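You operate a simulated robot arm through the tools that you are given. There is no shell and no other tool. Be economical: measure what you need, move in short steps, check, and stop when the job is done.

You are at the controls of a simulated robot arm. One attempt, no reset.

Task
Unlock the French window and open both leaves wide.
Fine: leave the shutters latched and the stay hooks down.

The check looks at the end state, three seconds after you hand in, the way a careful person would. Anything else that was tipped, shoved, dropped, spilled or broken makes it a failure.

Robot
A 7-joint arm with a two-finger parallel gripper, fixed in place. Base frame: the origin is at the foot of the arm, x ahead of it, y to its left, z up. Readings come in mm, degrees, newtons and seconds.
With the tool pointing down near the work surface it reaches from about 100 to 860 mm from the base axis. Its first joint turns from -115.0 to 115.0 degrees. Payload 3.91 kg.
Tool frame: the origin (TCP) lies between the finger pads and is the grasp point; the fingertips stand 30 mm ahead of it; z points along the fingers, y is the line along which they close. The gripper opens to 110 mm. The fingers are 20 mm wide and 10 mm thick; the gripper's body (48 by 112 mm) begins 55 mm behind the TCP.
Orientation is that of the tool frame in the base frame, as [roll, pitch, yaw] about the fixed x, y, z axes, in that order (R = Rz(yaw) Ry(pitch) Rx(roll)). With the fingers straight down and closing along the base's y, the tool's x points along the base's -x, its y along +y and its z along -z.

Tools
- The arm moves only by the tool move_arm. Its argument "increments" is one flat list of numbers, 7 for each row, row after row: the turn, a rotation vector about the tool's x, y, z in units of 6 degrees (1.0 is 6 degrees), then the shift along the tool's x, y, z in units of 30 mm (1.0 is 30 mm), then the gripper command, from -1 (fully open) to 1 (shut), values between in proportion. In form: [rx, ry, rz, tx, ty, tz, jaw, rx, ry, rz, tx, ty, tz, jaw, ...]. A call has 1 to 10 rows; each row shifts and turns the commanded pose from where the row before left it, along the tool's axes as they then stand. A call with a number of a shift or a turn outside -1 to 1 is refused whole. Each row takes 0.2 s and may step no farther than 50 mm and 8.6 degrees from the row before; otherwise, or with a gripper value out of range, the whole call is refused. A pose out of reach is approached as far as the arm can. The call stops where the force on the tool passes 40 N (or 10 N more than at its start, if that is more) or the arm is blocked; 0.2 s more then pass. Each finger travels about 153 mm/s and halts on what it meets, pressing with about 27 N; the grip force reading is that of the motor and also rises with nothing between the fingers. The clock runs only during rows and for 0.2 s after the last one: add rows that do not move to give the fingers time. It gives the time, the measured TCP pose, the force on the tool (base axes), the opening and the grip force at its end, in the units of the frame above (readings bear some noise), and new pictures: "pictures" is both (left out), scene, wrist or none.
- Cameras (640 x 400 px; columns grow to the right, rows downward): "scene" is fixed at [220.7, -499.5, 1679]; the picture's right is [0.43, -0.90, 0.00], its down [-0.46, -0.22, -0.86] and it looks along [0.78, 0.37, -0.51] (base axes); focal length 236 px, centre (320, 200). "wrist" rides on the gripper at [-36, 0, -57] in the tool frame; the picture's right is [0.00, -1.00, 0.00], its down [0.97, 0.00, -0.24] and it looks along [0.24, 0.00, 0.97] (tool axes); focal length 218 px, centre (320, 200). There is no depth. A picture from a camera that has moved, and an enlarged one, comes with that camera's place and axes in the base frame and with its lens.
- slide_trunk(by): slides the trunk up (or, below 0, down) by that many mm; the arm rides with it, the base frame stays. It gives what a move gives, with no picture.
- zoom(camera, box): a new picture of the part [left, top, right, bottom] of that camera's present view, enlarged. The clock stands still meanwhile.
- hand_in(): hands the job in; it is judged then, once.

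Work in short steps. Places have to be worked out from the pictures, the camera data and where the tool is seen: move nearer, look again, correct. Check each grasp and each placing, and mend what went wrong. You have 120 turns and 150 pictures in all, those below and enlarged ones among them. Open the gripper and draw the arm clear of the work before you hand the job in, unless the task says otherwise; then end with one line.

The tools are called after "Call:" by a JSON object that holds its "method" and its "body". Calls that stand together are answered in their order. move_arm: Moves the arm, as the interface text tells. Its arguments: {"type":"object","properties":{"increments":{"type":"array"},"pictures":{"type":"string","enum":["both","scene","wrist","none"]}},"required":["increments"]} The other tools are called the same way: slide_trunk (by) slides the trunk up or down; zoom (camera, box) takes an enlarged picture of a part of a camera's view; hand_in () hands the job in.

At the start:

```text
t: 0.0
eef_pos: [617.8, -246.1, 1559.7]
ee_rot: [-179.9, -0.1, 179.9]
ft_force: [-0.7, -0.1, 0.1]
gripper_width: 109.9
grasp_force: 0.1
trunk travel left (down, up): [-900.0, 90.0]
```

scene: 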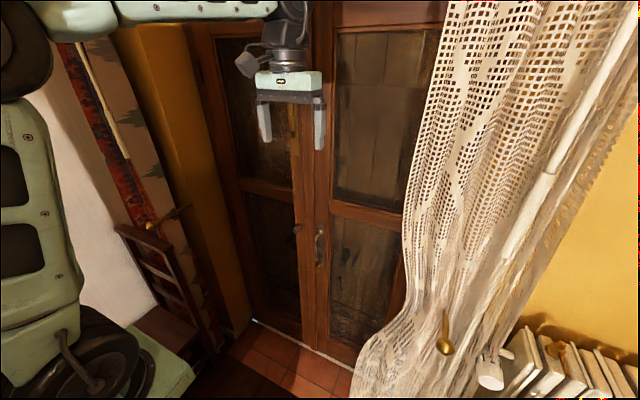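
wrist: 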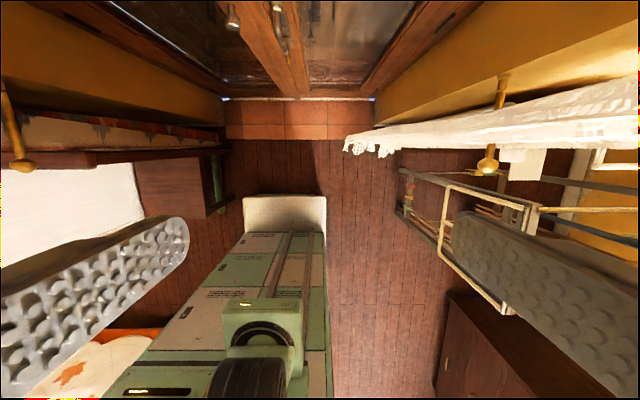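

I start by enlarging the handle region and the upper part of the window to understand the lock.

Call:
{"method": "zoom", "body": {"camera": "scene", "box": [240, 190, 400, 290]}}

Call:
{"method": "zoom", "body": {"camera": "scene", "box": [180, 0, 460, 175]}}

Call:
{"method": "zoom", "body": {"camera": "wrist", "box": [200, 0, 400, 125]}}

Call:
{"method": "zoom", "body": {"camera": "scene", "box": [220, 275, 400, 388]}}

```text
4.00 times, centred on (320, 240) of scene
camera zoom: at [220.7, -499.5, 1679.0], right [0.43, -0.9, 0.0], down [-0.46, -0.22, -0.86], along [0.78, 0.37, -0.51], focal length 945 px, centre (320, 40)
```

zoom: 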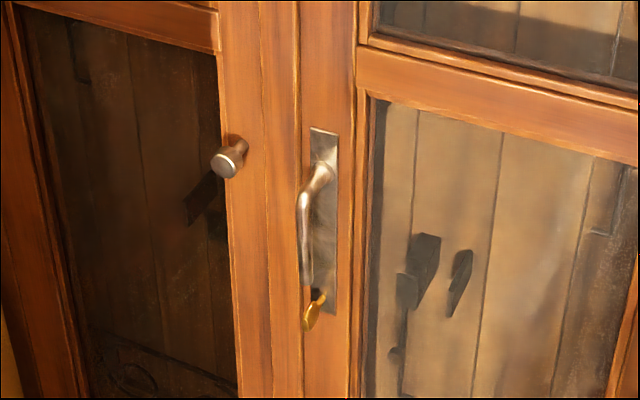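

```text
2.29 times, centred on (320, 88) of scene
camera zoom: at [220.7, -499.5, 1679.0], right [0.43, -0.9, 0.0], down [-0.46, -0.22, -0.86], along [0.78, 0.37, -0.51], focal length 540 px, centre (320, 457)
```

zoom: 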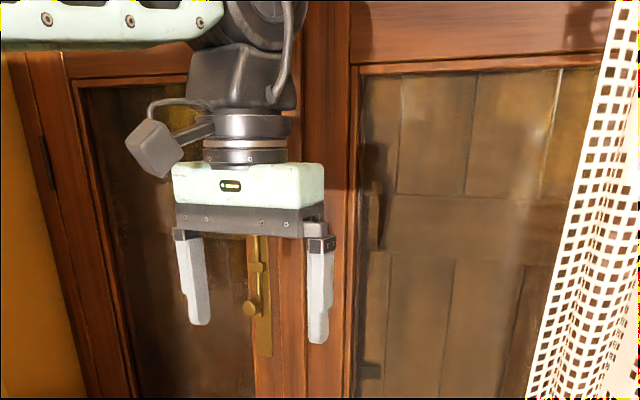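

```text
3.20 times, centred on (300, 62) of wrist
camera zoom: at [655.6, -246.4, 1616.8], right [0.0, -1.0, 0.0], down [-0.97, 0.0, 0.24], along [-0.24, 0.0, -0.97], focal length 698 px, centre (384, 640)
```

zoom: 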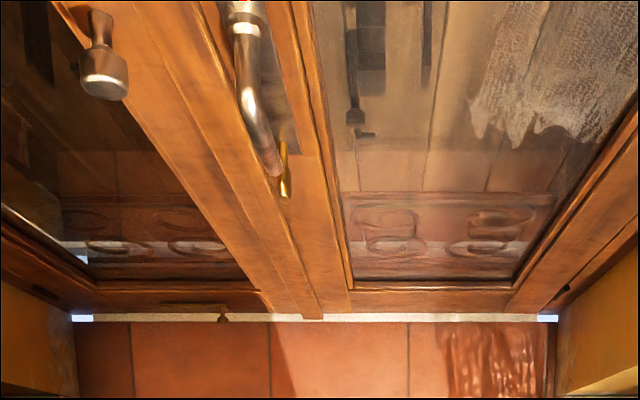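

```text
3.54 times, centred on (310, 332) of scene
camera zoom: at [220.7, -499.5, 1679.0], right [0.43, -0.9, 0.0], down [-0.46, -0.22, -0.86], along [0.78, 0.37, -0.51], focal length 836 px, centre (355, -266)
```

zoom: 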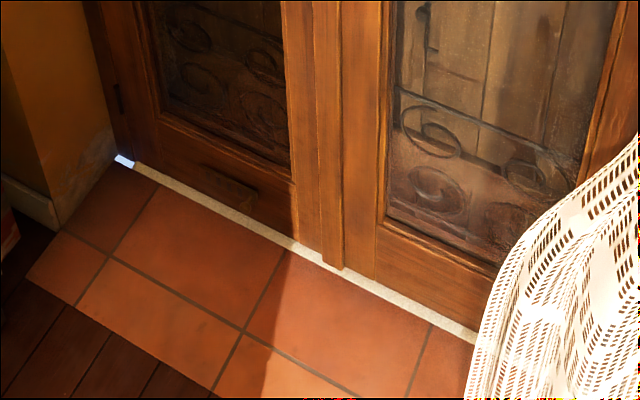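

Right leaf (y<0) carries a lever handle with a brass key/catch at about (930,-145,870–1000). The left leaf carries a knob at about (930,-52,1033) and a brass bolt near (940,-36,1450). The window plane is at about x≈960. I tip the tool to point at the window for a frontal view.

Call:
{"method": "move_arm", "body": {"increments": [0, -1, 0, 0, 0, 0, -1, 0, -1, 0, 0, 0, 0, -1, 0, -1, 0, 0, 0, 0, -1, 0, -1, 0, 0, 0, 0, -1, 0, -1, 0, 0, 0, 0, -1, 0, -1, 0, 0, 0, 0, -1, 0, -1, 0, 0, 0, 0, -1, 0, -1, 0, 0, 0, 0, -1], "pictures": "none"}}

Call:
{"method": "move_arm", "body": {"increments": [0, -1, 0, 0, 0, 0, -1, 0, -1, 0, 0, 0, 0, -1, 0, -1, 0, 0, 0, 0, -1, 0, -1, 0, 0, 0, 0, -1, 0, -1, 0, 0, 0, 0, -1, 0, -1, 0, 0, 0, 0, -1, 0, -1, 0, 0, 0, 0, -1]}}

```text
t: 1.8
eef_pos: [619.7, -245.9, 1560.2]
ee_rot: [179.9, 48.2, 180.0]
ft_force: [0.1, 0.9, -1.0]
gripper_width: 109.6
grasp_force: 0.0
trunk travel left (down, up): [-900.0, 90.0]
```

```text
t: 3.4
eef_pos: [629.1, -254.2, 1551.8]
ee_rot: [-36.9, 89.9, -37.0]
ft_force: [1.0, -1.1, 0.2]
gripper_width: 110.2
grasp_force: 0.0
out of reach, approached as far as the arm can: row 2, 3
trunk travel left (down, up): [-900.0, 90.0]
camera wrist: at [573.4, -254.0, 1588.1], right [0.0, -1.0, 0.0], down [-0.24, 0.0, -0.97], along [0.97, 0.0, -0.24], focal length 218 px, centre (320, 200)
```

scene: 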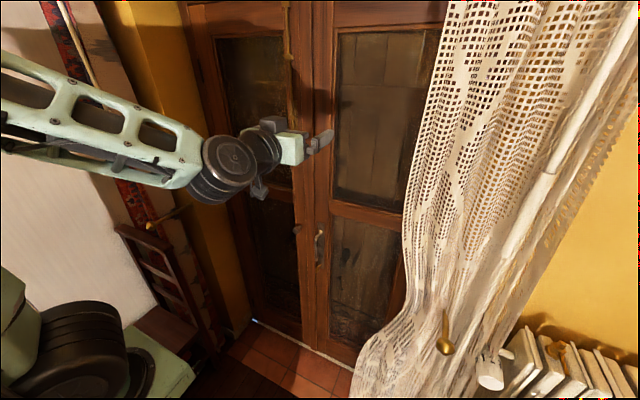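
wrist: 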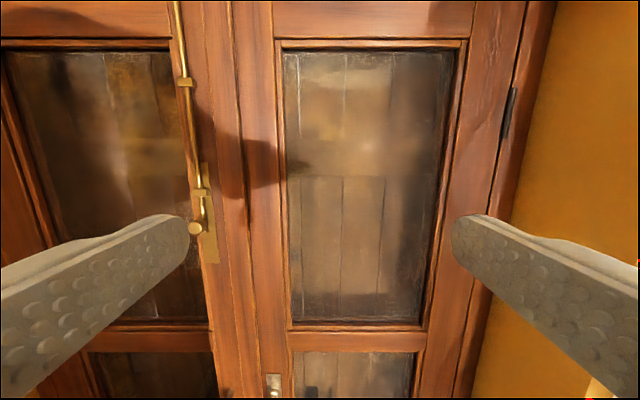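

A long brass rod bolt with a knob runs up the left leaf. I enlarge it for details.

Call:
{"method": "zoom", "body": {"camera": "wrist", "box": [120, 130, 300, 243]}}

Call:
{"method": "zoom", "body": {"camera": "wrist", "box": [100, 0, 340, 150]}}

```text
3.54 times, centred on (210, 186) of wrist
camera zoom: at [573.4, -254.0, 1588.1], right [0.0, -1.0, 0.0], down [-0.24, 0.0, -0.97], along [0.97, 0.0, -0.24], focal length 773 px, centre (709, 248)
```

zoom: 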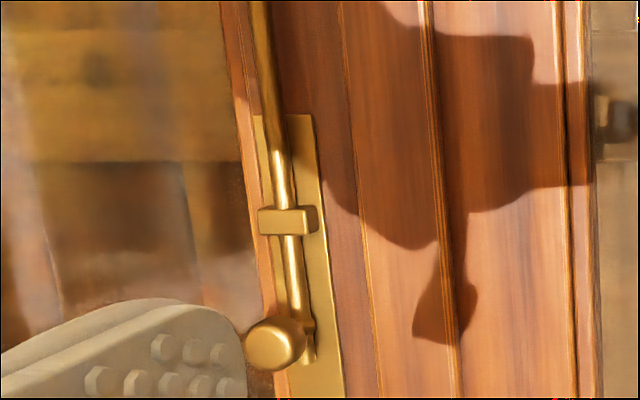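

```text
2.67 times, centred on (220, 75) of wrist
camera zoom: at [573.4, -254.0, 1588.1], right [0.0, -1.0, 0.0], down [-0.24, 0.0, -0.97], along [0.97, 0.0, -0.24], focal length 582 px, centre (587, 533)
```

zoom: 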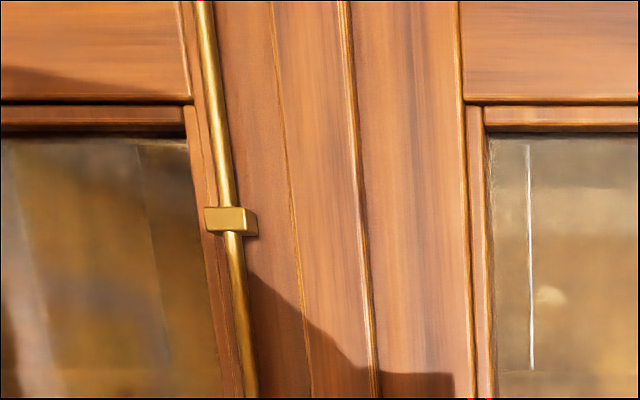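

Bolt knob triangulates to about (918,-50,1456), and the rod must be pulled down. Next I lower the trunk to look at the handle level.

Call:
{"method": "slide_trunk", "body": {"by": -450}}

Call:
{"method": "move_arm", "body": {"increments": [0, 0, 0, 0, 1, 0, -1, 0, 0, 0, 0, 1, 0, -1, 0, 0, 0, 0, 1, 0, -1]}}

```text
refused: -450 is not a number from -400 to 400
```

```text
t: 4.2
eef_pos: [636.4, -187.5, 1535.2]
ee_rot: [-47.7, 89.9, -47.7]
ft_force: [-0.5, 0.1, 0.6]
gripper_width: 109.8
grasp_force: 0.1
out of reach, approached as far as the arm can: row 2, 3
trunk travel left (down, up): [-900.0, 90.0]
camera wrist: at [580.4, -186.9, 1571.2], right [0.0, -1.0, 0.0], down [-0.24, 0.0, -0.97], along [0.97, 0.0, -0.24], focal length 218 px, centre (320, 200)
```

scene: 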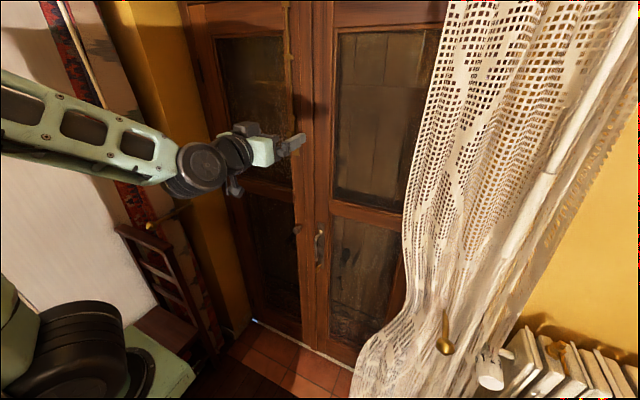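
wrist: 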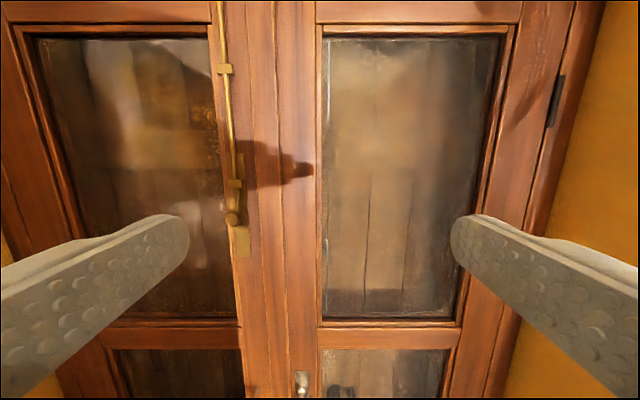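

I slide the trunk down in allowed steps (400).

Call:
{"method": "slide_trunk", "body": {"by": -400}}

Call:
{"method": "move_arm", "body": {"increments": [0, 0, 0, 0, 0, 0, -1]}}

```text
t: 8.0
eef_pos: [636.9, -187.5, 1134.1]
ee_rot: [-72.9, 90.0, -72.9]
ft_force: [0.5, 0.3, -0.5]
gripper_width: 110.3
grasp_force: 0.0
trunk travel left (down, up): [-500.0, 490.0]
```

```text
t: 8.4
eef_pos: [636.5, -187.2, 1134.6]
ee_rot: [-73.6, 89.9, -73.7]
ft_force: [-0.4, 0.2, 0.2]
gripper_width: 110.1
grasp_force: 0.1
trunk travel left (down, up): [-500.0, 490.0]
camera wrist: at [580.6, -186.7, 1171.1], right [0.0, -1.0, 0.0], down [-0.24, 0.0, -0.97], along [0.97, 0.0, -0.24], focal length 218 px, centre (320, 200)
```

scene: 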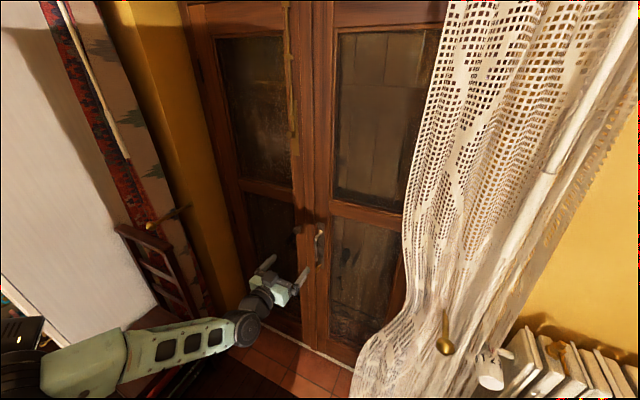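
wrist: 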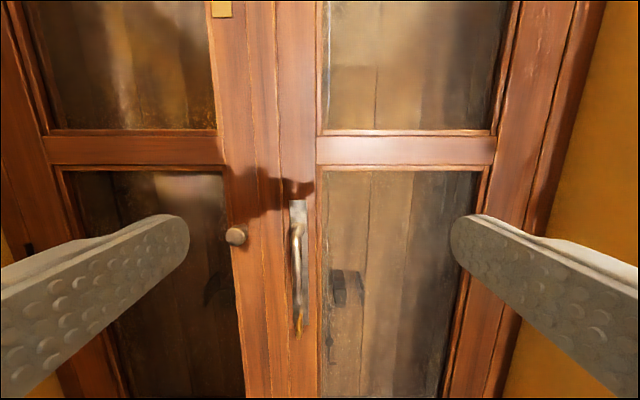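

Call:
{"method": "zoom", "body": {"camera": "wrist", "box": [210, 180, 370, 360]}}

Call:
{"method": "zoom", "body": {"camera": "scene", "box": [270, 200, 350, 290]}}

Call:
{"method": "zoom", "body": {"camera": "scene", "box": [240, 0, 340, 140]}}

```text
2.22 times, centred on (290, 270) of wrist
camera zoom: at [580.6, -186.7, 1171.1], right [0.0, -1.0, 0.0], down [-0.24, 0.0, -0.97], along [0.97, 0.0, -0.24], focal length 485 px, centre (387, 44)
```

zoom: 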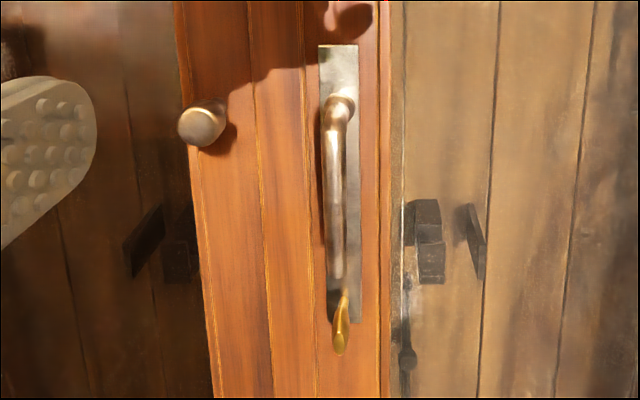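

```text
4.44 times, centred on (310, 245) of scene
camera zoom: at [220.7, -499.5, 1679.0], right [0.43, -0.9, 0.0], down [-0.46, -0.22, -0.86], along [0.78, 0.37, -0.51], focal length 1050 px, centre (364, 0)
```

zoom: 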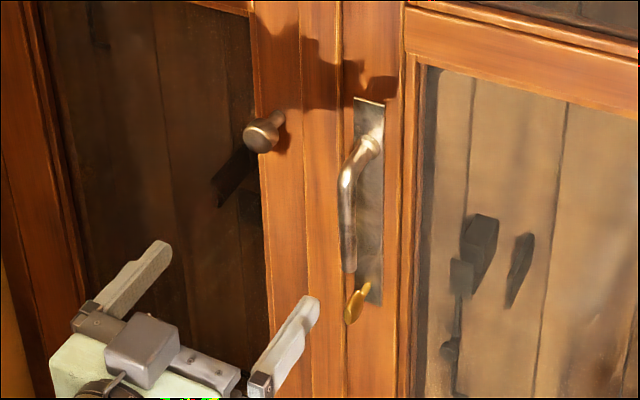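

```text
2.86 times, centred on (290, 70) of scene
camera zoom: at [220.7, -499.5, 1679.0], right [0.43, -0.9, 0.0], down [-0.46, -0.22, -0.86], along [0.78, 0.37, -0.51], focal length 675 px, centre (406, 571)
```

zoom: 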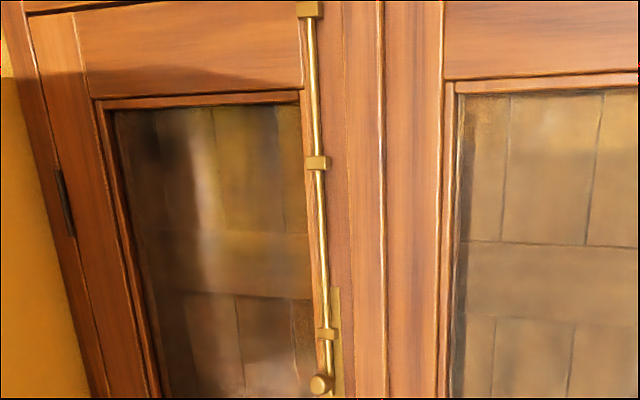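

The brass piece is a key in the handle plate at about (949,-145,818). The lever hangs from a pivot at about z 1012 down to z 888 at x≈931. I go to key height for a closer look.

Call:
{"method": "slide_trunk", "body": {"by": -290}}

Call:
{"method": "move_arm", "body": {"increments": [0, 0, 0, 0, 0.7, 0.5, -1, 0, 0, 0, 0, 0.7, 0.5, -1, 0, 0, 0, 0, 0, 1, -1, 0, 0, 0, 0, 0, 1, -1, 0, 0, 0, 0, 0, 1, -1, 0, 0, 0, 0, 0, 1, -1], "pictures": "wrist"}}

Call:
{"method": "zoom", "body": {"camera": "wrist", "box": [220, 80, 420, 240]}}

Call:
{"method": "zoom", "body": {"camera": "scene", "box": [270, 200, 350, 290]}}

```text
t: 11.3
eef_pos: [636.6, -187.1, 845.8]
ee_rot: [108.8, 90.0, 108.7]
ft_force: [0.4, 0.1, -0.4]
gripper_width: 110.1
grasp_force: 0.1
trunk travel left (down, up): [-210.0, 780.0]
```

```text
t: 12.8
eef_pos: [786.2, -144.6, 847.9]
ee_rot: [106.5, 89.8, 106.7]
ft_force: [-0.2, -2.4, 0.4]
gripper_width: 110.0
grasp_force: 0.0
trunk travel left (down, up): [-210.0, 780.0]
camera wrist: at [729.8, -144.1, 882.9], right [0.0, -1.0, 0.0], down [-0.24, 0.0, -0.97], along [0.97, 0.0, -0.24], focal length 218 px, centre (320, 200)
```

wrist: 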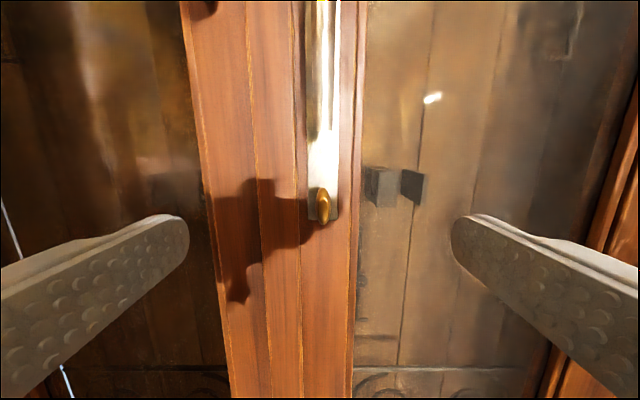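

```text
2.50 times, centred on (320, 160) of wrist
camera zoom: at [729.8, -144.1, 882.9], right [0.0, -1.0, 0.0], down [-0.24, 0.0, -0.97], along [0.97, 0.0, -0.24], focal length 546 px, centre (320, 300)
```

zoom: 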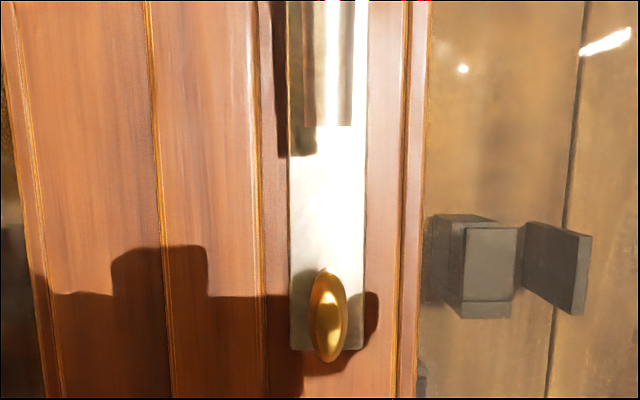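

```text
4.44 times, centred on (310, 245) of scene
camera zoom: at [220.7, -499.5, 1679.0], right [0.43, -0.9, 0.0], down [-0.46, -0.22, -0.86], along [0.78, 0.37, -0.51], focal length 1050 px, centre (364, 0)
```

zoom: 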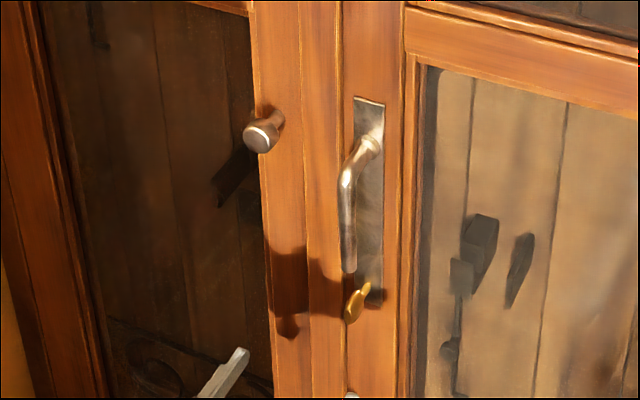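

The key bow is vertical and flat at about (949,-147,822), roughly 38 tall by 15 wide. I move down 26 mm, go forward around it, and then look again before closing.

Call:
{"method": "move_arm", "body": {"increments": [0, 0, 0, 0.85, -0.08, 0, -1, 0, 0, 0, 0, 0, 1, -1, 0, 0, 0, 0, 0, 1, -1, 0, 0, 0, 0, 0, 1, -0.6, 0, 0, 0, 0, 0, 1, -0.4, 0, 0, 0, 0, 0, 0.5, -0.3, 0, 0, 0, 0, 0, 0, -0.3]}}

```text
t: 14.3
eef_pos: [810.1, -109.9, 870.7]
ee_rot: [43.1, 89.9, 43.2]
ft_force: [0.2, 0.5, -1.1]
gripper_width: 71.3
grasp_force: 0.0
out of reach, approached as far as the arm can: row 1, 2, 3, 4, 5, 6
trunk travel left (down, up): [-210.0, 780.0]
camera wrist: at [753.9, -110.0, 907.7], right [0.0, -1.0, 0.0], down [-0.24, 0.0, -0.97], along [0.97, 0.0, -0.24], focal length 218 px, centre (320, 200)
```

scene: 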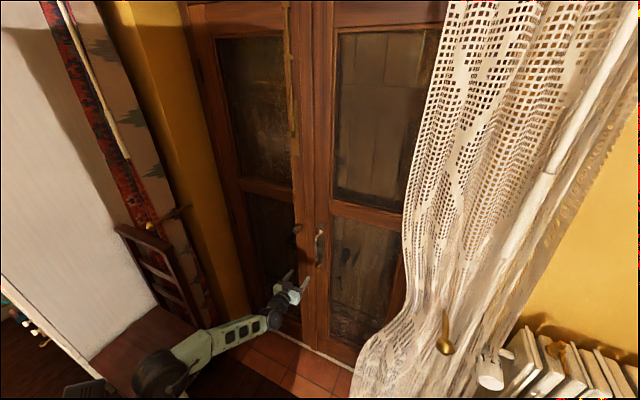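
wrist: 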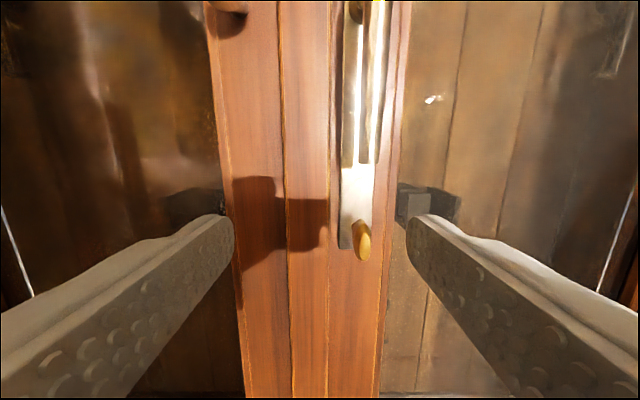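

The arm is stretched upward because the shoulder sits about 350 mm below the TCP. I back off a bit, raise the trunk, and bring the tool down with the arm.

Call:
{"method": "move_arm", "body": {"increments": [0, 0, 0, 0, 0, -1, -1, 0, 0, 0, 0, 0, -1, -1, 0, 0, 0, 0, 0, -1, -1], "pictures": "none"}}

Call:
{"method": "slide_trunk", "body": {"by": 340}}

Call:
{"method": "move_arm", "body": {"increments": [0, 0, 0, 1, 0, 0, -1, 0, 0, 0, 1, 0, 0, -1, 0, 0, 0, 1, 0, 0, -1, 0, 0, 0, 1, 0, 0, -1, 0, 0, 0, 1, 0, 0, -1]}}

```text
t: 15.2
eef_pos: [721.1, -112.0, 871.3]
ee_rot: [-119.0, 90.0, -119.0]
ft_force: [0.4, -0.4, 0.3]
gripper_width: 109.7
grasp_force: 0.1
trunk travel left (down, up): [-210.0, 780.0]
```

```text
t: 18.5
eef_pos: [719.9, -112.1, 1209.9]
ee_rot: [104.1, 90.0, 104.1]
ft_force: [0.3, 0.3, 0.2]
gripper_width: 110.2
grasp_force: 0.1
trunk travel left (down, up): [-550.0, 440.0]
```

```text
t: 19.7
eef_pos: [705.0, -151.1, 1093.1]
ee_rot: [-168.3, 89.7, -167.9]
ft_force: [-0.8, 0.0, -0.4]
gripper_width: 110.2
grasp_force: 0.1
out of reach, approached as far as the arm can: row 2, 3, 4, 5
trunk travel left (down, up): [-550.0, 440.0]
camera wrist: at [648.7, -150.4, 1129.2], right [0.01, -1.0, 0.0], down [-0.24, 0.0, -0.97], along [0.97, 0.01, -0.24], focal length 218 px, centre (320, 200)
```

scene: 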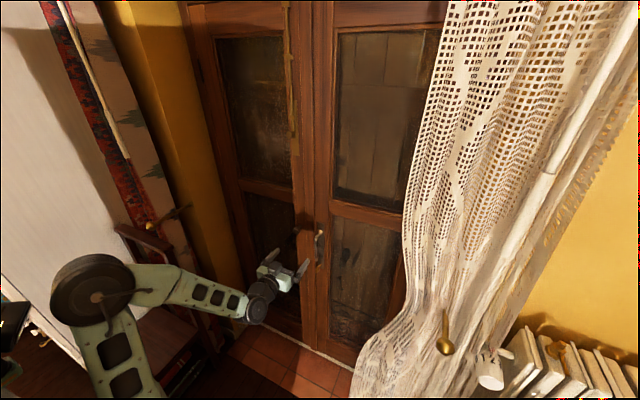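
wrist: 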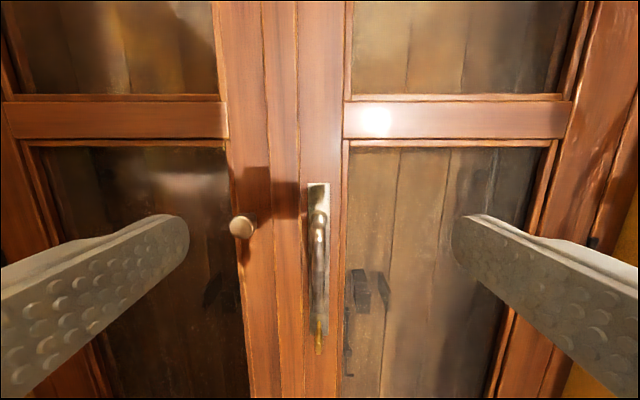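

The wrist can't bend upward past straight, so a level tool needs the forearm level or rising. I raise the tool, place the trunk at an intermediate height (about 260 below the key), and then go in on a forward-down diagonal.

Call:
{"method": "move_arm", "body": {"increments": [0, 0, 0, -1, 0, 0, -1, 0, 0, 0, -1, 0, 0, -1, 0, 0, 0, -1, 0, 0, -1, 0, 0, 0, 0, 0, 1, -1, 0, 0, 0, 0, 0, 1, -1], "pictures": "none"}}

Call:
{"method": "slide_trunk", "body": {"by": -268}}

```text
t: 20.9
eef_pos: [764.6, -152.1, 1184.2]
ee_rot: [62.1, 90.0, 62.1]
ft_force: [-0.1, -0.3, -0.1]
gripper_width: 110.0
grasp_force: 0.2
trunk travel left (down, up): [-550.0, 440.0]
```

```text
t: 23.6
eef_pos: [763.9, -151.0, 916.5]
ee_rot: [-71.6, 90.0, -71.5]
ft_force: [-0.4, 0.3, 0.5]
gripper_width: 110.0
grasp_force: 0.1
trunk travel left (down, up): [-282.0, 708.0]
```

Now at (764,-151,916). I advance diagonally and check.

Call:
{"method": "move_arm", "body": {"increments": [0, 0, 0, 0, 0.1, 1, -1, 0, 0, 0, 0.4, 0.02, 0.9, -1, 0, 0, 0, 0.4, 0, 0.8, -1, 0, 0, 0, 0.5, 0, 0.5, -1], "pictures": "wrist"}}

```text
t: 24.6
eef_pos: [789.4, -127.3, 913.1]
ee_rot: [171.8, 90.0, 171.8]
ft_force: [-0.2, -0.1, -0.8]
gripper_width: 110.0
grasp_force: 0.0
out of reach, approached as far as the arm can: row 1, 2, 3, 4
trunk travel left (down, up): [-282.0, 708.0]
camera wrist: at [733.9, -127.0, 949.5], right [0.0, -1.0, 0.0], down [-0.24, 0.0, -0.97], along [0.97, 0.0, -0.24], focal length 218 px, centre (320, 200)
```

wrist: 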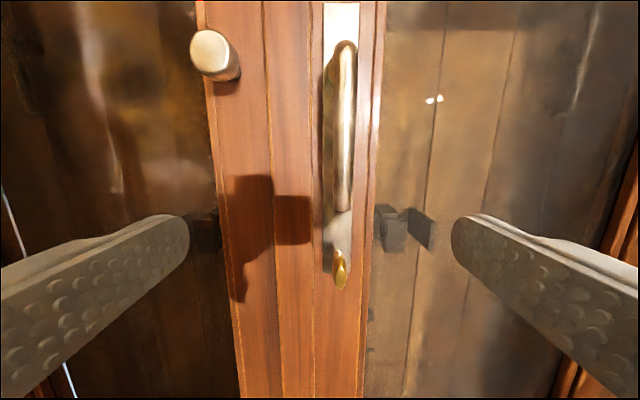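

Still refused, so I look at the arm's posture to find out which joint limits it.

Call:
{"method": "zoom", "body": {"camera": "scene", "box": [0, 200, 320, 400]}}

```text
2.00 times, centred on (160, 300) of scene
camera zoom: at [220.7, -499.5, 1679.0], right [0.43, -0.9, 0.0], down [-0.46, -0.22, -0.86], along [0.78, 0.37, -0.51], focal length 472 px, centre (640, 0)
```

zoom: 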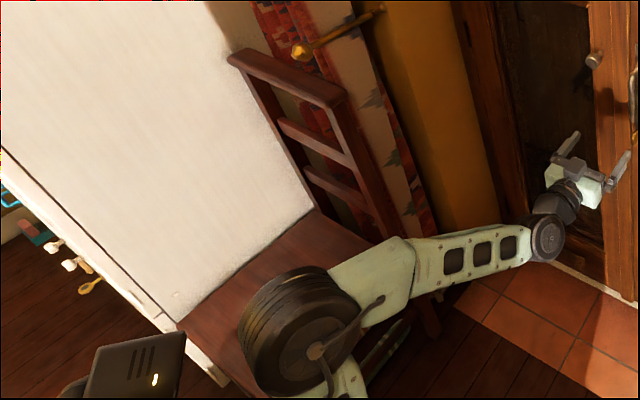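

I test whether tilting the tool down 18° frees the reach.

Call:
{"method": "move_arm", "body": {"increments": [0, 1, 0, 0, 0, 0, -1, 0, 1, 0, 0, 0, 0, -1, 0, 1, 0, 0, 0, 0, -1, 0, 0, 0, -0.31, 0, 0.95, -1, 0, 0, 0, -0.31, 0, 0.95, -1], "pictures": "scene"}}

```text
t: 25.8
eef_pos: [812.8, -115.3, 923.4]
ee_rot: [-179.8, 72.0, -179.9]
ft_force: [-0.2, -0.7, -0.2]
gripper_width: 110.1
grasp_force: 0.0
out of reach, approached as far as the arm can: row 4, 5
trunk travel left (down, up): [-282.0, 708.0]
```

scene: 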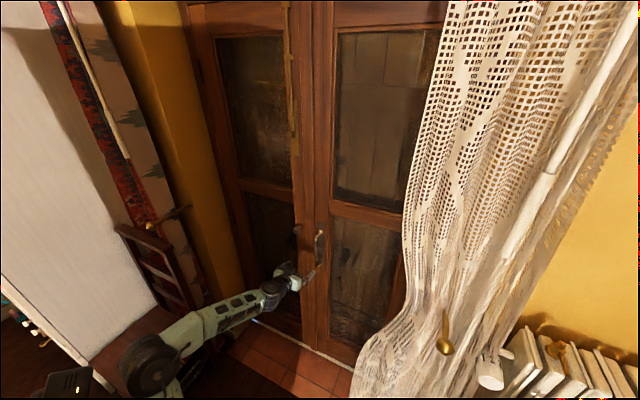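

Call:
{"method": "zoom", "body": {"camera": "scene", "box": [60, 240, 340, 400]}}

```text
2.29 times, centred on (200, 320) of scene
camera zoom: at [220.7, -499.5, 1679.0], right [0.43, -0.9, 0.0], down [-0.46, -0.22, -0.86], along [0.78, 0.37, -0.51], focal length 540 px, centre (594, -74)
```

zoom: 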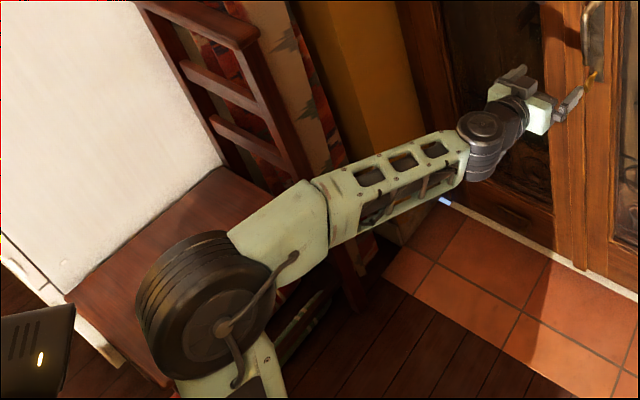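

The elbow drum hardly moves between poses, so the limit may come from this arm posture. I back off, raise the trunk, tip the tool down, and bring the arm low relative to the trunk to reconfigure it.

Call:
{"method": "move_arm", "body": {"increments": [0, 1, 0, 0, 0, -1, -1, 0, 1, 0, 0, 0, -1, -1, 0, 1, 0, 0, 0, -1, -1, 0, 1, 0, 0, 0, -1, -1, 0, 1, 0, 0, 0, -1, -1], "pictures": "none"}}

Call:
{"method": "slide_trunk", "body": {"by": 390}}

Call:
{"method": "move_arm", "body": {"increments": [0, 0, 0, 0.74, 0, 0.67, -1, 0, 0, 0, 0.74, 0, 0.67, -1, 0, 0, 0, 0.74, 0, 0.67, -1, 0, 0, 0, 0.74, 0, 0.67, -1, 0, 0, 0, 0.74, 0, 0.67, -1, 0, 0, 0, 0.74, 0, 0.67, -1, 0, 0, 0, 0.74, 0, 0.67, -1, 0, 0, 0, 0.74, 0, 0.67, -1, 0, 0, 0, 0.74, 0, 0.67, -1, 0, 0, 0, 0.74, 0, 0.67, -1]}}

```text
t: 27.0
eef_pos: [683.6, -116.9, 998.0]
ee_rot: [-180.0, 42.0, 179.9]
ft_force: [0.3, 0.8, 0.0]
gripper_width: 110.1
grasp_force: 0.0
trunk travel left (down, up): [-282.0, 708.0]
```

```text
t: 30.8
eef_pos: [684.1, -117.0, 1387.7]
ee_rot: [179.9, 42.0, 180.0]
ft_force: [0.2, 0.5, 0.4]
gripper_width: 110.0
grasp_force: 0.0
trunk travel left (down, up): [-672.0, 318.0]
```

```text
t: 33.0
eef_pos: [655.0, -116.6, 1094.9]
ee_rot: [179.6, 42.1, 179.8]
ft_force: [-0.2, 4.6, 0.8]
gripper_width: 110.0
grasp_force: 0.1
out of reach, approached as far as the arm can: row 10
trunk travel left (down, up): [-672.0, 318.0]
camera wrist: at [643.9, -116.2, 1161.9], right [0.0, -1.0, 0.0], down [-0.88, 0.0, -0.47], along [0.47, 0.0, -0.88], focal length 218 px, centre (320, 200)
```

scene: 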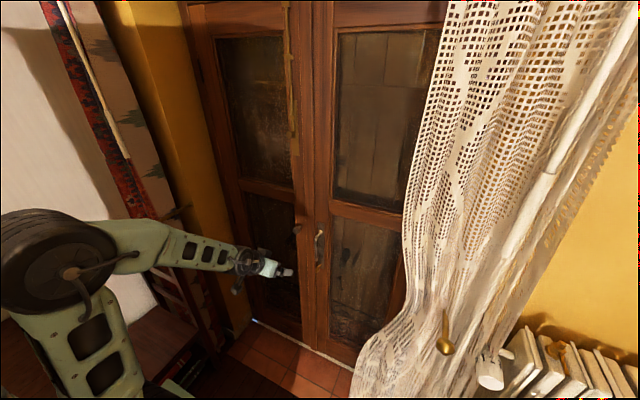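
wrist: 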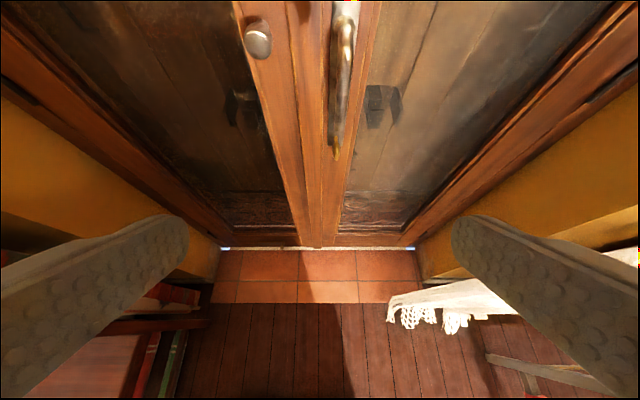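

I go fully tool-down, retract a bit, and lower farther to see whether the upper arm moves.

Call:
{"method": "move_arm", "body": {"increments": [0, 1, 0, -0.3, 0, -0.5, -1, 0, 1, 0, -0.3, 0, -0.5, -1, 0, 1, 0, 0, 0, 0, -1, 0, 1, 0, 0, 0, 0, -1, 0, 1, 0, 0, 0, 0, -1, 0, 1, 0, 0, 0, 0, -1, 0, 1, 0, 0, 0, 0, -1], "pictures": "scene"}}

Call:
{"method": "move_arm", "body": {"increments": [0, 0, 0, 0, 0, 1, -1, 0, 0, 0, 0, 0, 1, -1, 0, 0, 0, 0, 0, 1, -1, 0, 0, 0, 0, 0, 1, -1, 0, 0, 0, 0, 0, 1, -1, 0, 0, 0, 0, 0, 1, -1, 0, 0, 0, 0, 0, 1, -1], "pictures": "scene"}}

```text
t: 34.6
eef_pos: [648.7, -116.5, 1130.9]
ee_rot: [-180.0, -0.1, -180.0]
ft_force: [-1.1, 1.0, 0.9]
gripper_width: 110.1
grasp_force: 0.1
trunk travel left (down, up): [-672.0, 318.0]
```

scene: 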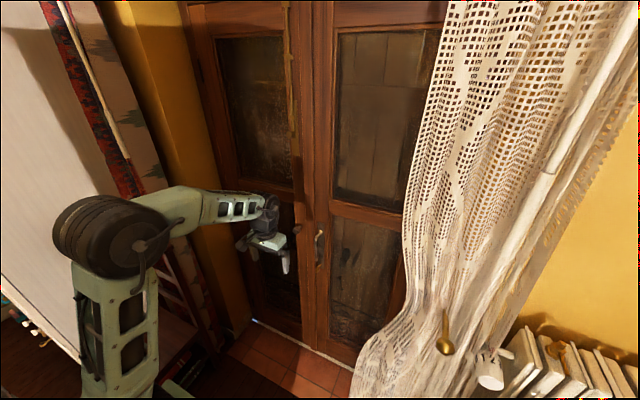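

```text
t: 36.2
eef_pos: [648.1, -116.9, 922.0]
ee_rot: [-180.0, -0.1, -179.9]
ft_force: [-1.2, 0.4, -0.1]
gripper_width: 109.9
grasp_force: 0.1
trunk travel left (down, up): [-672.0, 318.0]
```

scene: 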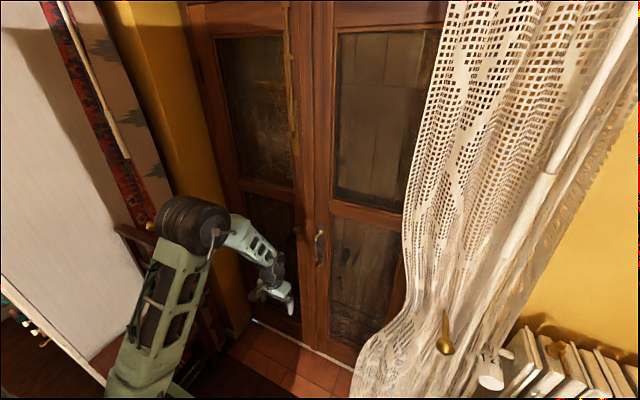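

Tool-down, the upper arm does lean forward. So I extend forward tool-down first, and then swing the hand up about the wrist.

Call:
{"method": "move_arm", "body": {"increments": [0, 0, 0, -0.7, -0.3, 0, -1, 0, 0, 0, -0.7, -0.3, 0, -1, 0, 0, 0, -0.7, -0.3, 0, -1], "pictures": "none"}}

Call:
{"method": "move_arm", "body": {"increments": [0, -1, 0, -0.66, 0, -0.03, -1, 0, -1, 0, -0.66, 0, -0.03, -1, 0, -1, 0, -0.66, 0, -0.03, -1, 0, -1, 0, -0.66, 0, -0.03, -1, 0, -1, 0, -0.66, 0, -0.03, -1, 0, -1, 0, -0.66, 0, -0.03, -1, 0, -1, 0, -0.66, 0, -0.03, -1]}}

```text
t: 37.0
eef_pos: [712.6, -145.0, 921.3]
ee_rot: [-179.9, 0.0, -180.0]
ft_force: [0.3, 0.0, -0.8]
gripper_width: 110.1
grasp_force: 0.1
trunk travel left (down, up): [-672.0, 318.0]
```

```text
t: 38.6
eef_pos: [840.3, -143.0, 968.0]
ee_rot: [-180.0, 42.1, -179.9]
ft_force: [-0.3, -0.5, 0.0]
gripper_width: 109.9
grasp_force: 0.0
trunk travel left (down, up): [-672.0, 318.0]
camera wrist: at [829.2, -141.8, 1034.8], right [0.0, -1.0, 0.0], down [-0.88, 0.0, -0.47], along [0.47, 0.0, -0.88], focal length 218 px, centre (320, 200)
```

scene: 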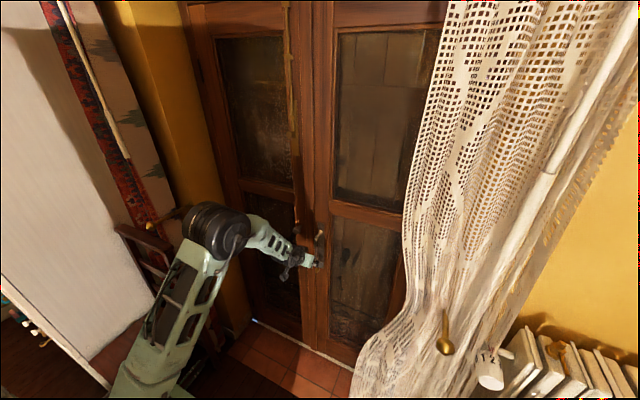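
wrist: 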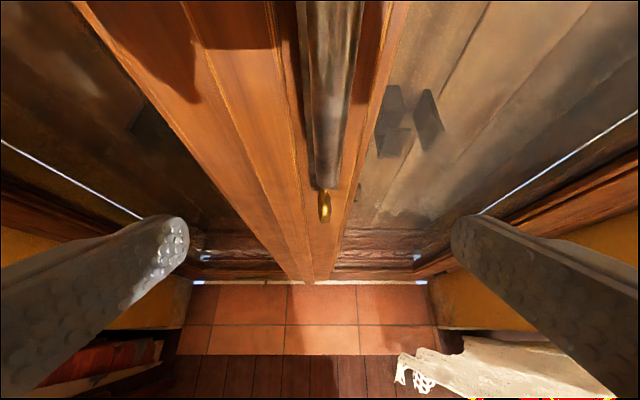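

That works. I lower the trunk by 287 so the wrist sits at key height, and then swing the hand up level.

Call:
{"method": "slide_trunk", "body": {"by": -287}}

Call:
{"method": "move_arm", "body": {"increments": [0, -1, 0, -0.66, 0, -0.03, -1, 0, -1, 0, -0.66, 0, -0.03, -1, 0, -1, 0, -0.66, 0, -0.03, -1, 0, -1, 0, -0.66, 0, -0.03, -1]}}

```text
t: 41.5
eef_pos: [840.4, -142.0, 680.3]
ee_rot: [180.0, 42.0, -180.0]
ft_force: [-0.4, 0.0, 0.7]
gripper_width: 109.9
grasp_force: 0.1
trunk travel left (down, up): [-385.0, 605.0]
```

```text
t: 42.5
eef_pos: [887.6, -143.3, 745.1]
ee_rot: [-179.9, 66.1, 180.0]
ft_force: [0.5, 0.4, -0.3]
gripper_width: 110.0
grasp_force: 0.0
trunk travel left (down, up): [-385.0, 605.0]
camera wrist: at [850.7, -142.9, 800.7], right [0.0, -1.0, 0.0], down [-0.61, 0.0, -0.79], along [0.79, 0.0, -0.61], focal length 218 px, centre (320, 200)
```

scene: 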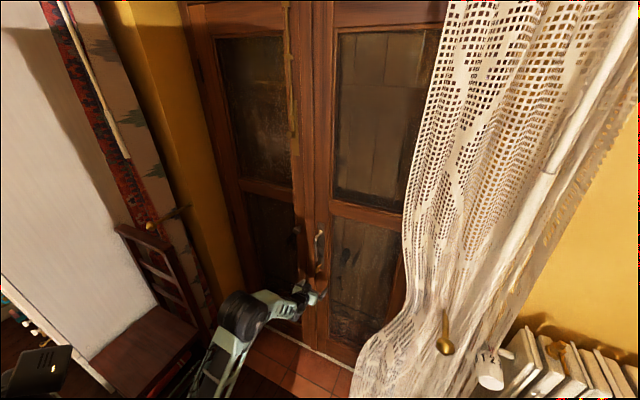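
wrist: 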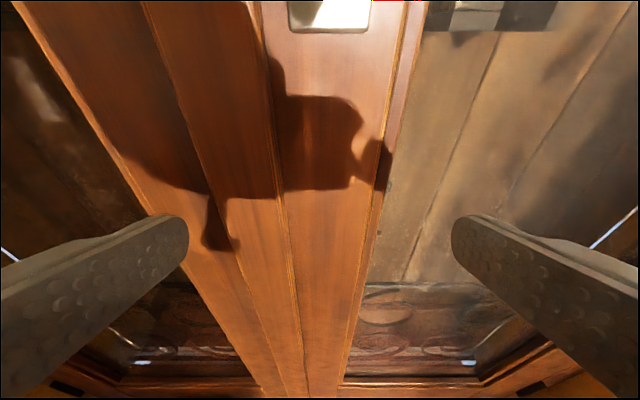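

Call:
{"method": "move_arm", "body": {"increments": [0, -1, 0, -0.66, 0, -0.2, -1, 0, -1, 0, -0.66, 0, -0.2, -1, 0, -1, 0, -0.66, 0, -0.1, -1, 0, -1, 0, -0.5, 0, -0.1, -1]}}

```text
t: 43.5
eef_pos: [890.0, -143.1, 821.2]
ee_rot: [-24.4, 89.9, -24.4]
ft_force: [0.3, 0.5, 0.6]
gripper_width: 109.9
grasp_force: 0.1
trunk travel left (down, up): [-385.0, 605.0]
camera wrist: at [833.4, -142.1, 857.3], right [0.0, -1.0, 0.0], down [-0.24, 0.0, -0.97], along [0.97, 0.0, -0.24], focal length 218 px, centre (320, 200)
```

scene: 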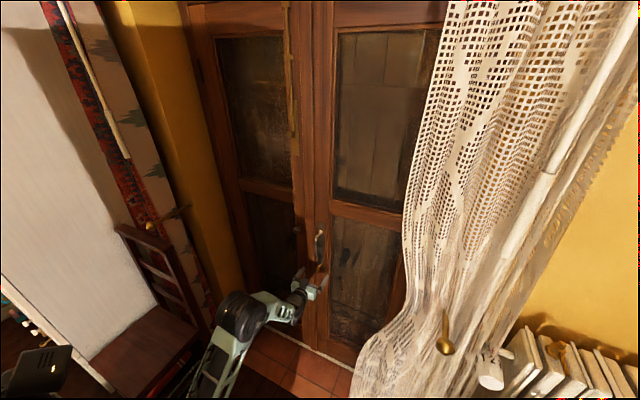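
wrist: 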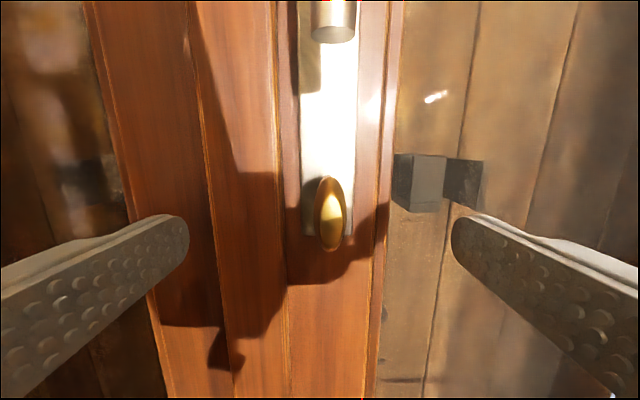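

Level in front of the key, whose bow is at (949,-148,821). I shift y by -5, advance to x≈927, and close on the bow.

Call:
{"method": "move_arm", "body": {"increments": [0, 0, 0, 0.1, -0.17, 0.6, -1, 0, 0, 0, 0.05, 0, 0.65, -1, 0, 0, 0, 0, 0, 0, -0.2, 0, 0, 0, 0, 0, 0, 0.4, 0, 0, 0, 0, 0, 0, 1, 0, 0, 0, 0, 0, 0, 1]}}

```text
t: 44.9
eef_pos: [926.9, -147.8, 819.1]
ee_rot: [130.0, 90.0, 129.8]
ft_force: [-0.5, -3.2, 0.9]
gripper_width: 14.8
grasp_force: 44.4
trunk travel left (down, up): [-385.0, 605.0]
camera wrist: at [870.8, -146.6, 853.9], right [0.0, -1.0, 0.0], down [-0.24, 0.0, -0.97], along [0.97, 0.0, -0.24], focal length 218 px, centre (320, 200)
```

scene: 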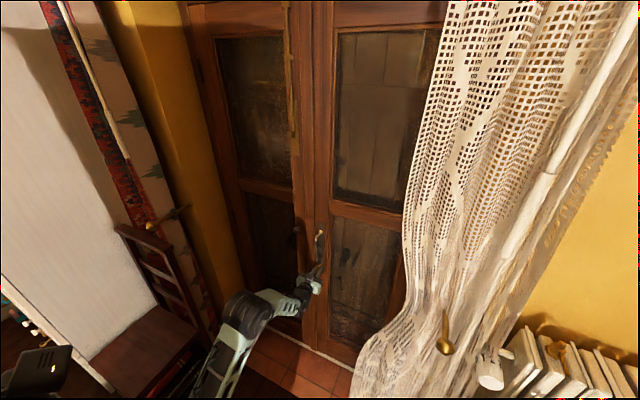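
wrist: 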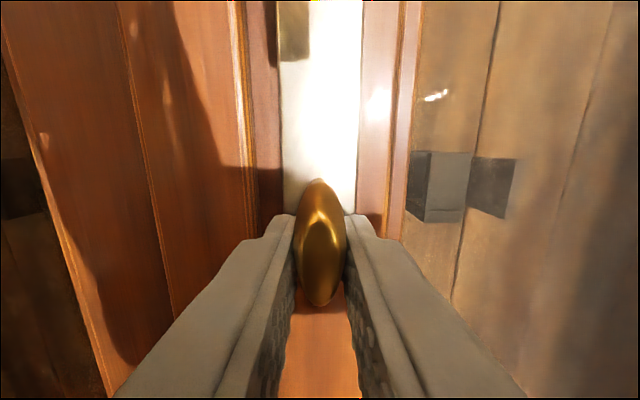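

The key bow is gripped (14.8 mm). I turn clockwise (seen from the room) in small steps and watch for resistance.

Call:
{"method": "move_arm", "body": {"increments": [0, 0, 1, 0, 0, 0, 1, 0, 0, 1, 0, 0, 0, 1, 0, 0, 1, 0, 0, 0, 1], "pictures": "wrist"}}

```text
t: 45.6
eef_pos: [927.1, -143.8, 816.9]
ee_rot: [90.1, 72.0, 90.3]
ft_force: [1.9, 4.8, -2.3]
gripper_width: 16.2
grasp_force: 45.0
trunk travel left (down, up): [-385.0, 605.0]
camera wrist: at [870.5, -155.5, 851.3], right [0.0, -0.95, -0.31], down [-0.24, 0.3, -0.92], along [0.97, 0.08, -0.23], focal length 218 px, centre (320, 200)
```

wrist: 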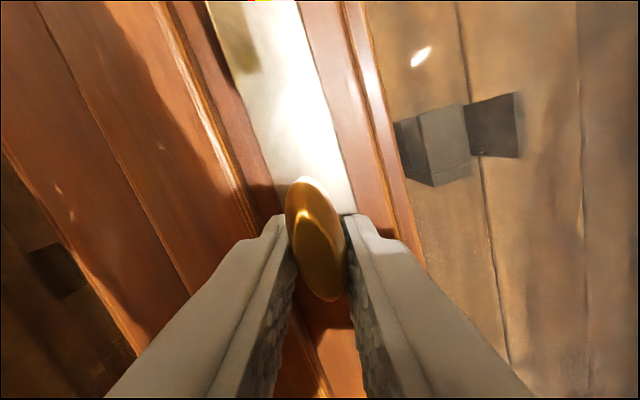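

The bow lags the grip and the opening grew, so it seems to resist clockwise. I go back and try counter-clockwise for comparison.

Call:
{"method": "move_arm", "body": {"increments": [0, 0, -1, 0, 0, 0, 1, 0, 0, -1, 0, 0, 0, 1, 0, 0, -1, 0, 0, 0, 1, 0, 0, -1, 0, 0, 0, 1, 0, 0, -1, 0, 0, 0, 1, 0, 0, -1, 0, 0, 0, 1], "pictures": "wrist"}}

```text
t: 47.0
eef_pos: [926.7, -150.8, 816.3]
ee_rot: [-89.8, 71.9, -90.2]
ft_force: [1.2, -12.5, -2.2]
gripper_width: 15.2
grasp_force: 44.5
trunk travel left (down, up): [-385.0, 605.0]
camera wrist: at [870.7, -138.8, 850.8], right [-0.01, -0.95, 0.31], down [-0.24, -0.3, -0.92], along [0.97, -0.08, -0.23], focal length 218 px, centre (320, 200)
```

wrist: 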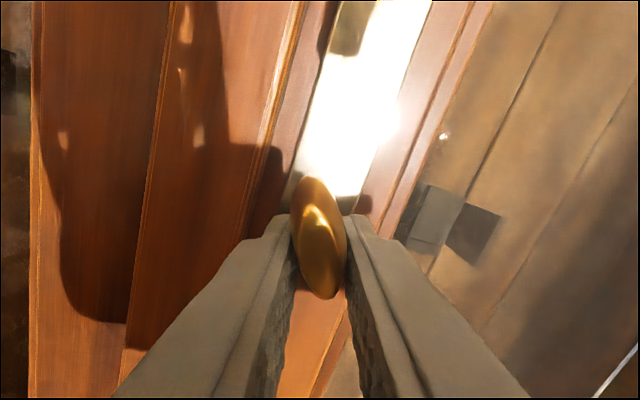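

The key follows counter-clockwise. I continue that way.

Call:
{"method": "move_arm", "body": {"increments": [0, 0, -1, 0, 0, 0, 1, 0, 0, -1, 0, 0, 0, 1, 0, 0, -1, 0, 0, 0, 1, 0, 0, -1, 0, 0, 0, 1, 0, 0, -1, 0, 0, 0, 1], "pictures": "wrist"}}

```text
t: 48.3
eef_pos: [927.2, -156.5, 818.5]
ee_rot: [-89.5, 42.8, -90.3]
ft_force: [3.1, -8.9, 1.8]
gripper_width: 14.7
grasp_force: 45.1
trunk travel left (down, up): [-385.0, 605.0]
stopped in row 5: the force on the tool passed its limit (the readings are from after the stop); the commanded pose is now the measured one
camera wrist: at [871.1, -127.6, 843.6], right [-0.01, -0.68, 0.73], down [-0.25, -0.71, -0.66], along [0.97, -0.19, -0.16], focal length 218 px, centre (320, 200)
```

wrist: 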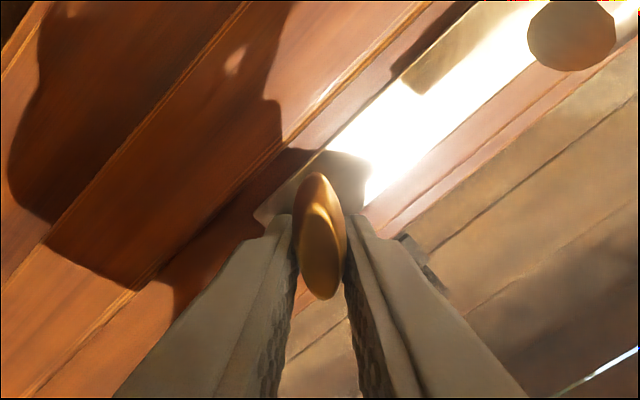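

The bow center swings on a ~12 mm radius about the key axis above it, and that offset caused the force. I continue with that compensation.

Call:
{"method": "move_arm", "body": {"increments": [0, 0, -1, 0, -0.042, 0, 1, 0, 0, -1, 0, -0.042, 0, 1, 0, 0, -1, 0, -0.042, 0, 1], "pictures": "wrist"}}

```text
t: 49.1
eef_pos: [926.7, -156.9, 822.4]
ee_rot: [-89.6, 24.7, -90.4]
ft_force: [4.4, -9.5, 2.6]
gripper_width: 14.5
grasp_force: 44.9
trunk travel left (down, up): [-385.0, 605.0]
camera wrist: at [870.7, -123.4, 837.2], right [-0.01, -0.42, 0.91], down [-0.25, -0.88, -0.41], along [0.97, -0.23, -0.09], focal length 218 px, centre (320, 200)
```

wrist: 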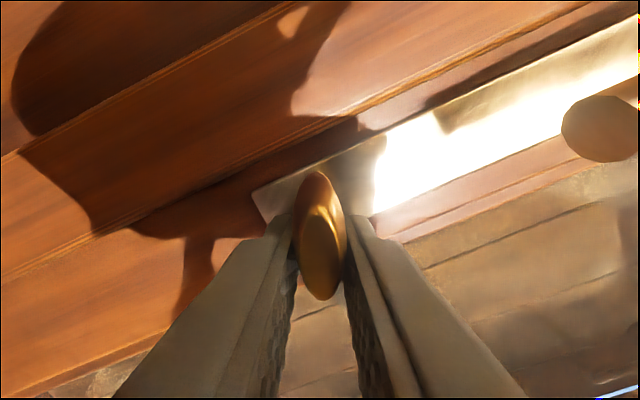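

Call:
{"method": "move_arm", "body": {"increments": [0, 0, -1, 0, -0.042, 0, 1, 0, 0, -1, 0, -0.042, 0, 1, 0, 0, -1, 0, -0.042, 0, 1, 0, 0, -1, 0, -0.042, 0, 1], "pictures": "wrist"}}

```text
t: 50.1
eef_pos: [926.8, -157.9, 826.6]
ee_rot: [-89.7, 0.8, -90.7]
ft_force: [1.8, -6.8, 2.2]
gripper_width: 14.9
grasp_force: 45.1
trunk travel left (down, up): [-385.0, 605.0]
camera wrist: at [871.4, -121.0, 827.0], right [-0.01, -0.01, 1.0], down [-0.25, -0.97, -0.01], along [0.97, -0.25, 0.0], focal length 218 px, centre (320, 200)
```

wrist: 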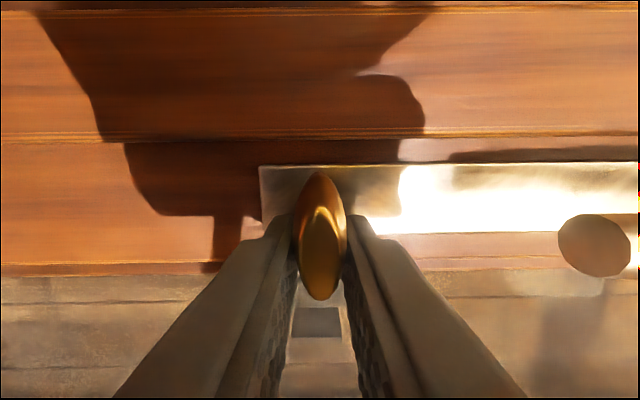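

The key is now a quarter turn counter-clockwise. I probe a little further for a stop.

Call:
{"method": "move_arm", "body": {"increments": [0, 0, -1, 0, -0.042, 0, 1, 0, 0, -1, 0, -0.042, 0, 1], "pictures": "wrist"}}

```text
t: 50.7
eef_pos: [927.2, -158.5, 828.9]
ee_rot: [-89.8, -11.3, -90.8]
ft_force: [1.8, -7.4, -0.6]
gripper_width: 15.1
grasp_force: 44.8
trunk travel left (down, up): [-385.0, 605.0]
camera wrist: at [871.5, -121.5, 821.6], right [0.0, 0.2, 0.98], down [-0.25, -0.95, 0.19], along [0.97, -0.25, 0.05], focal length 218 px, centre (320, 200)
```

wrist: 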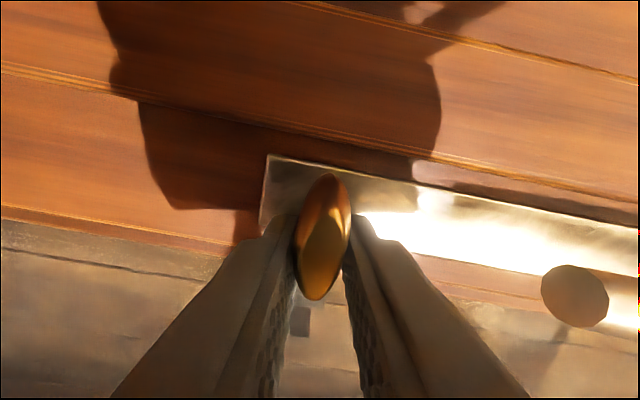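

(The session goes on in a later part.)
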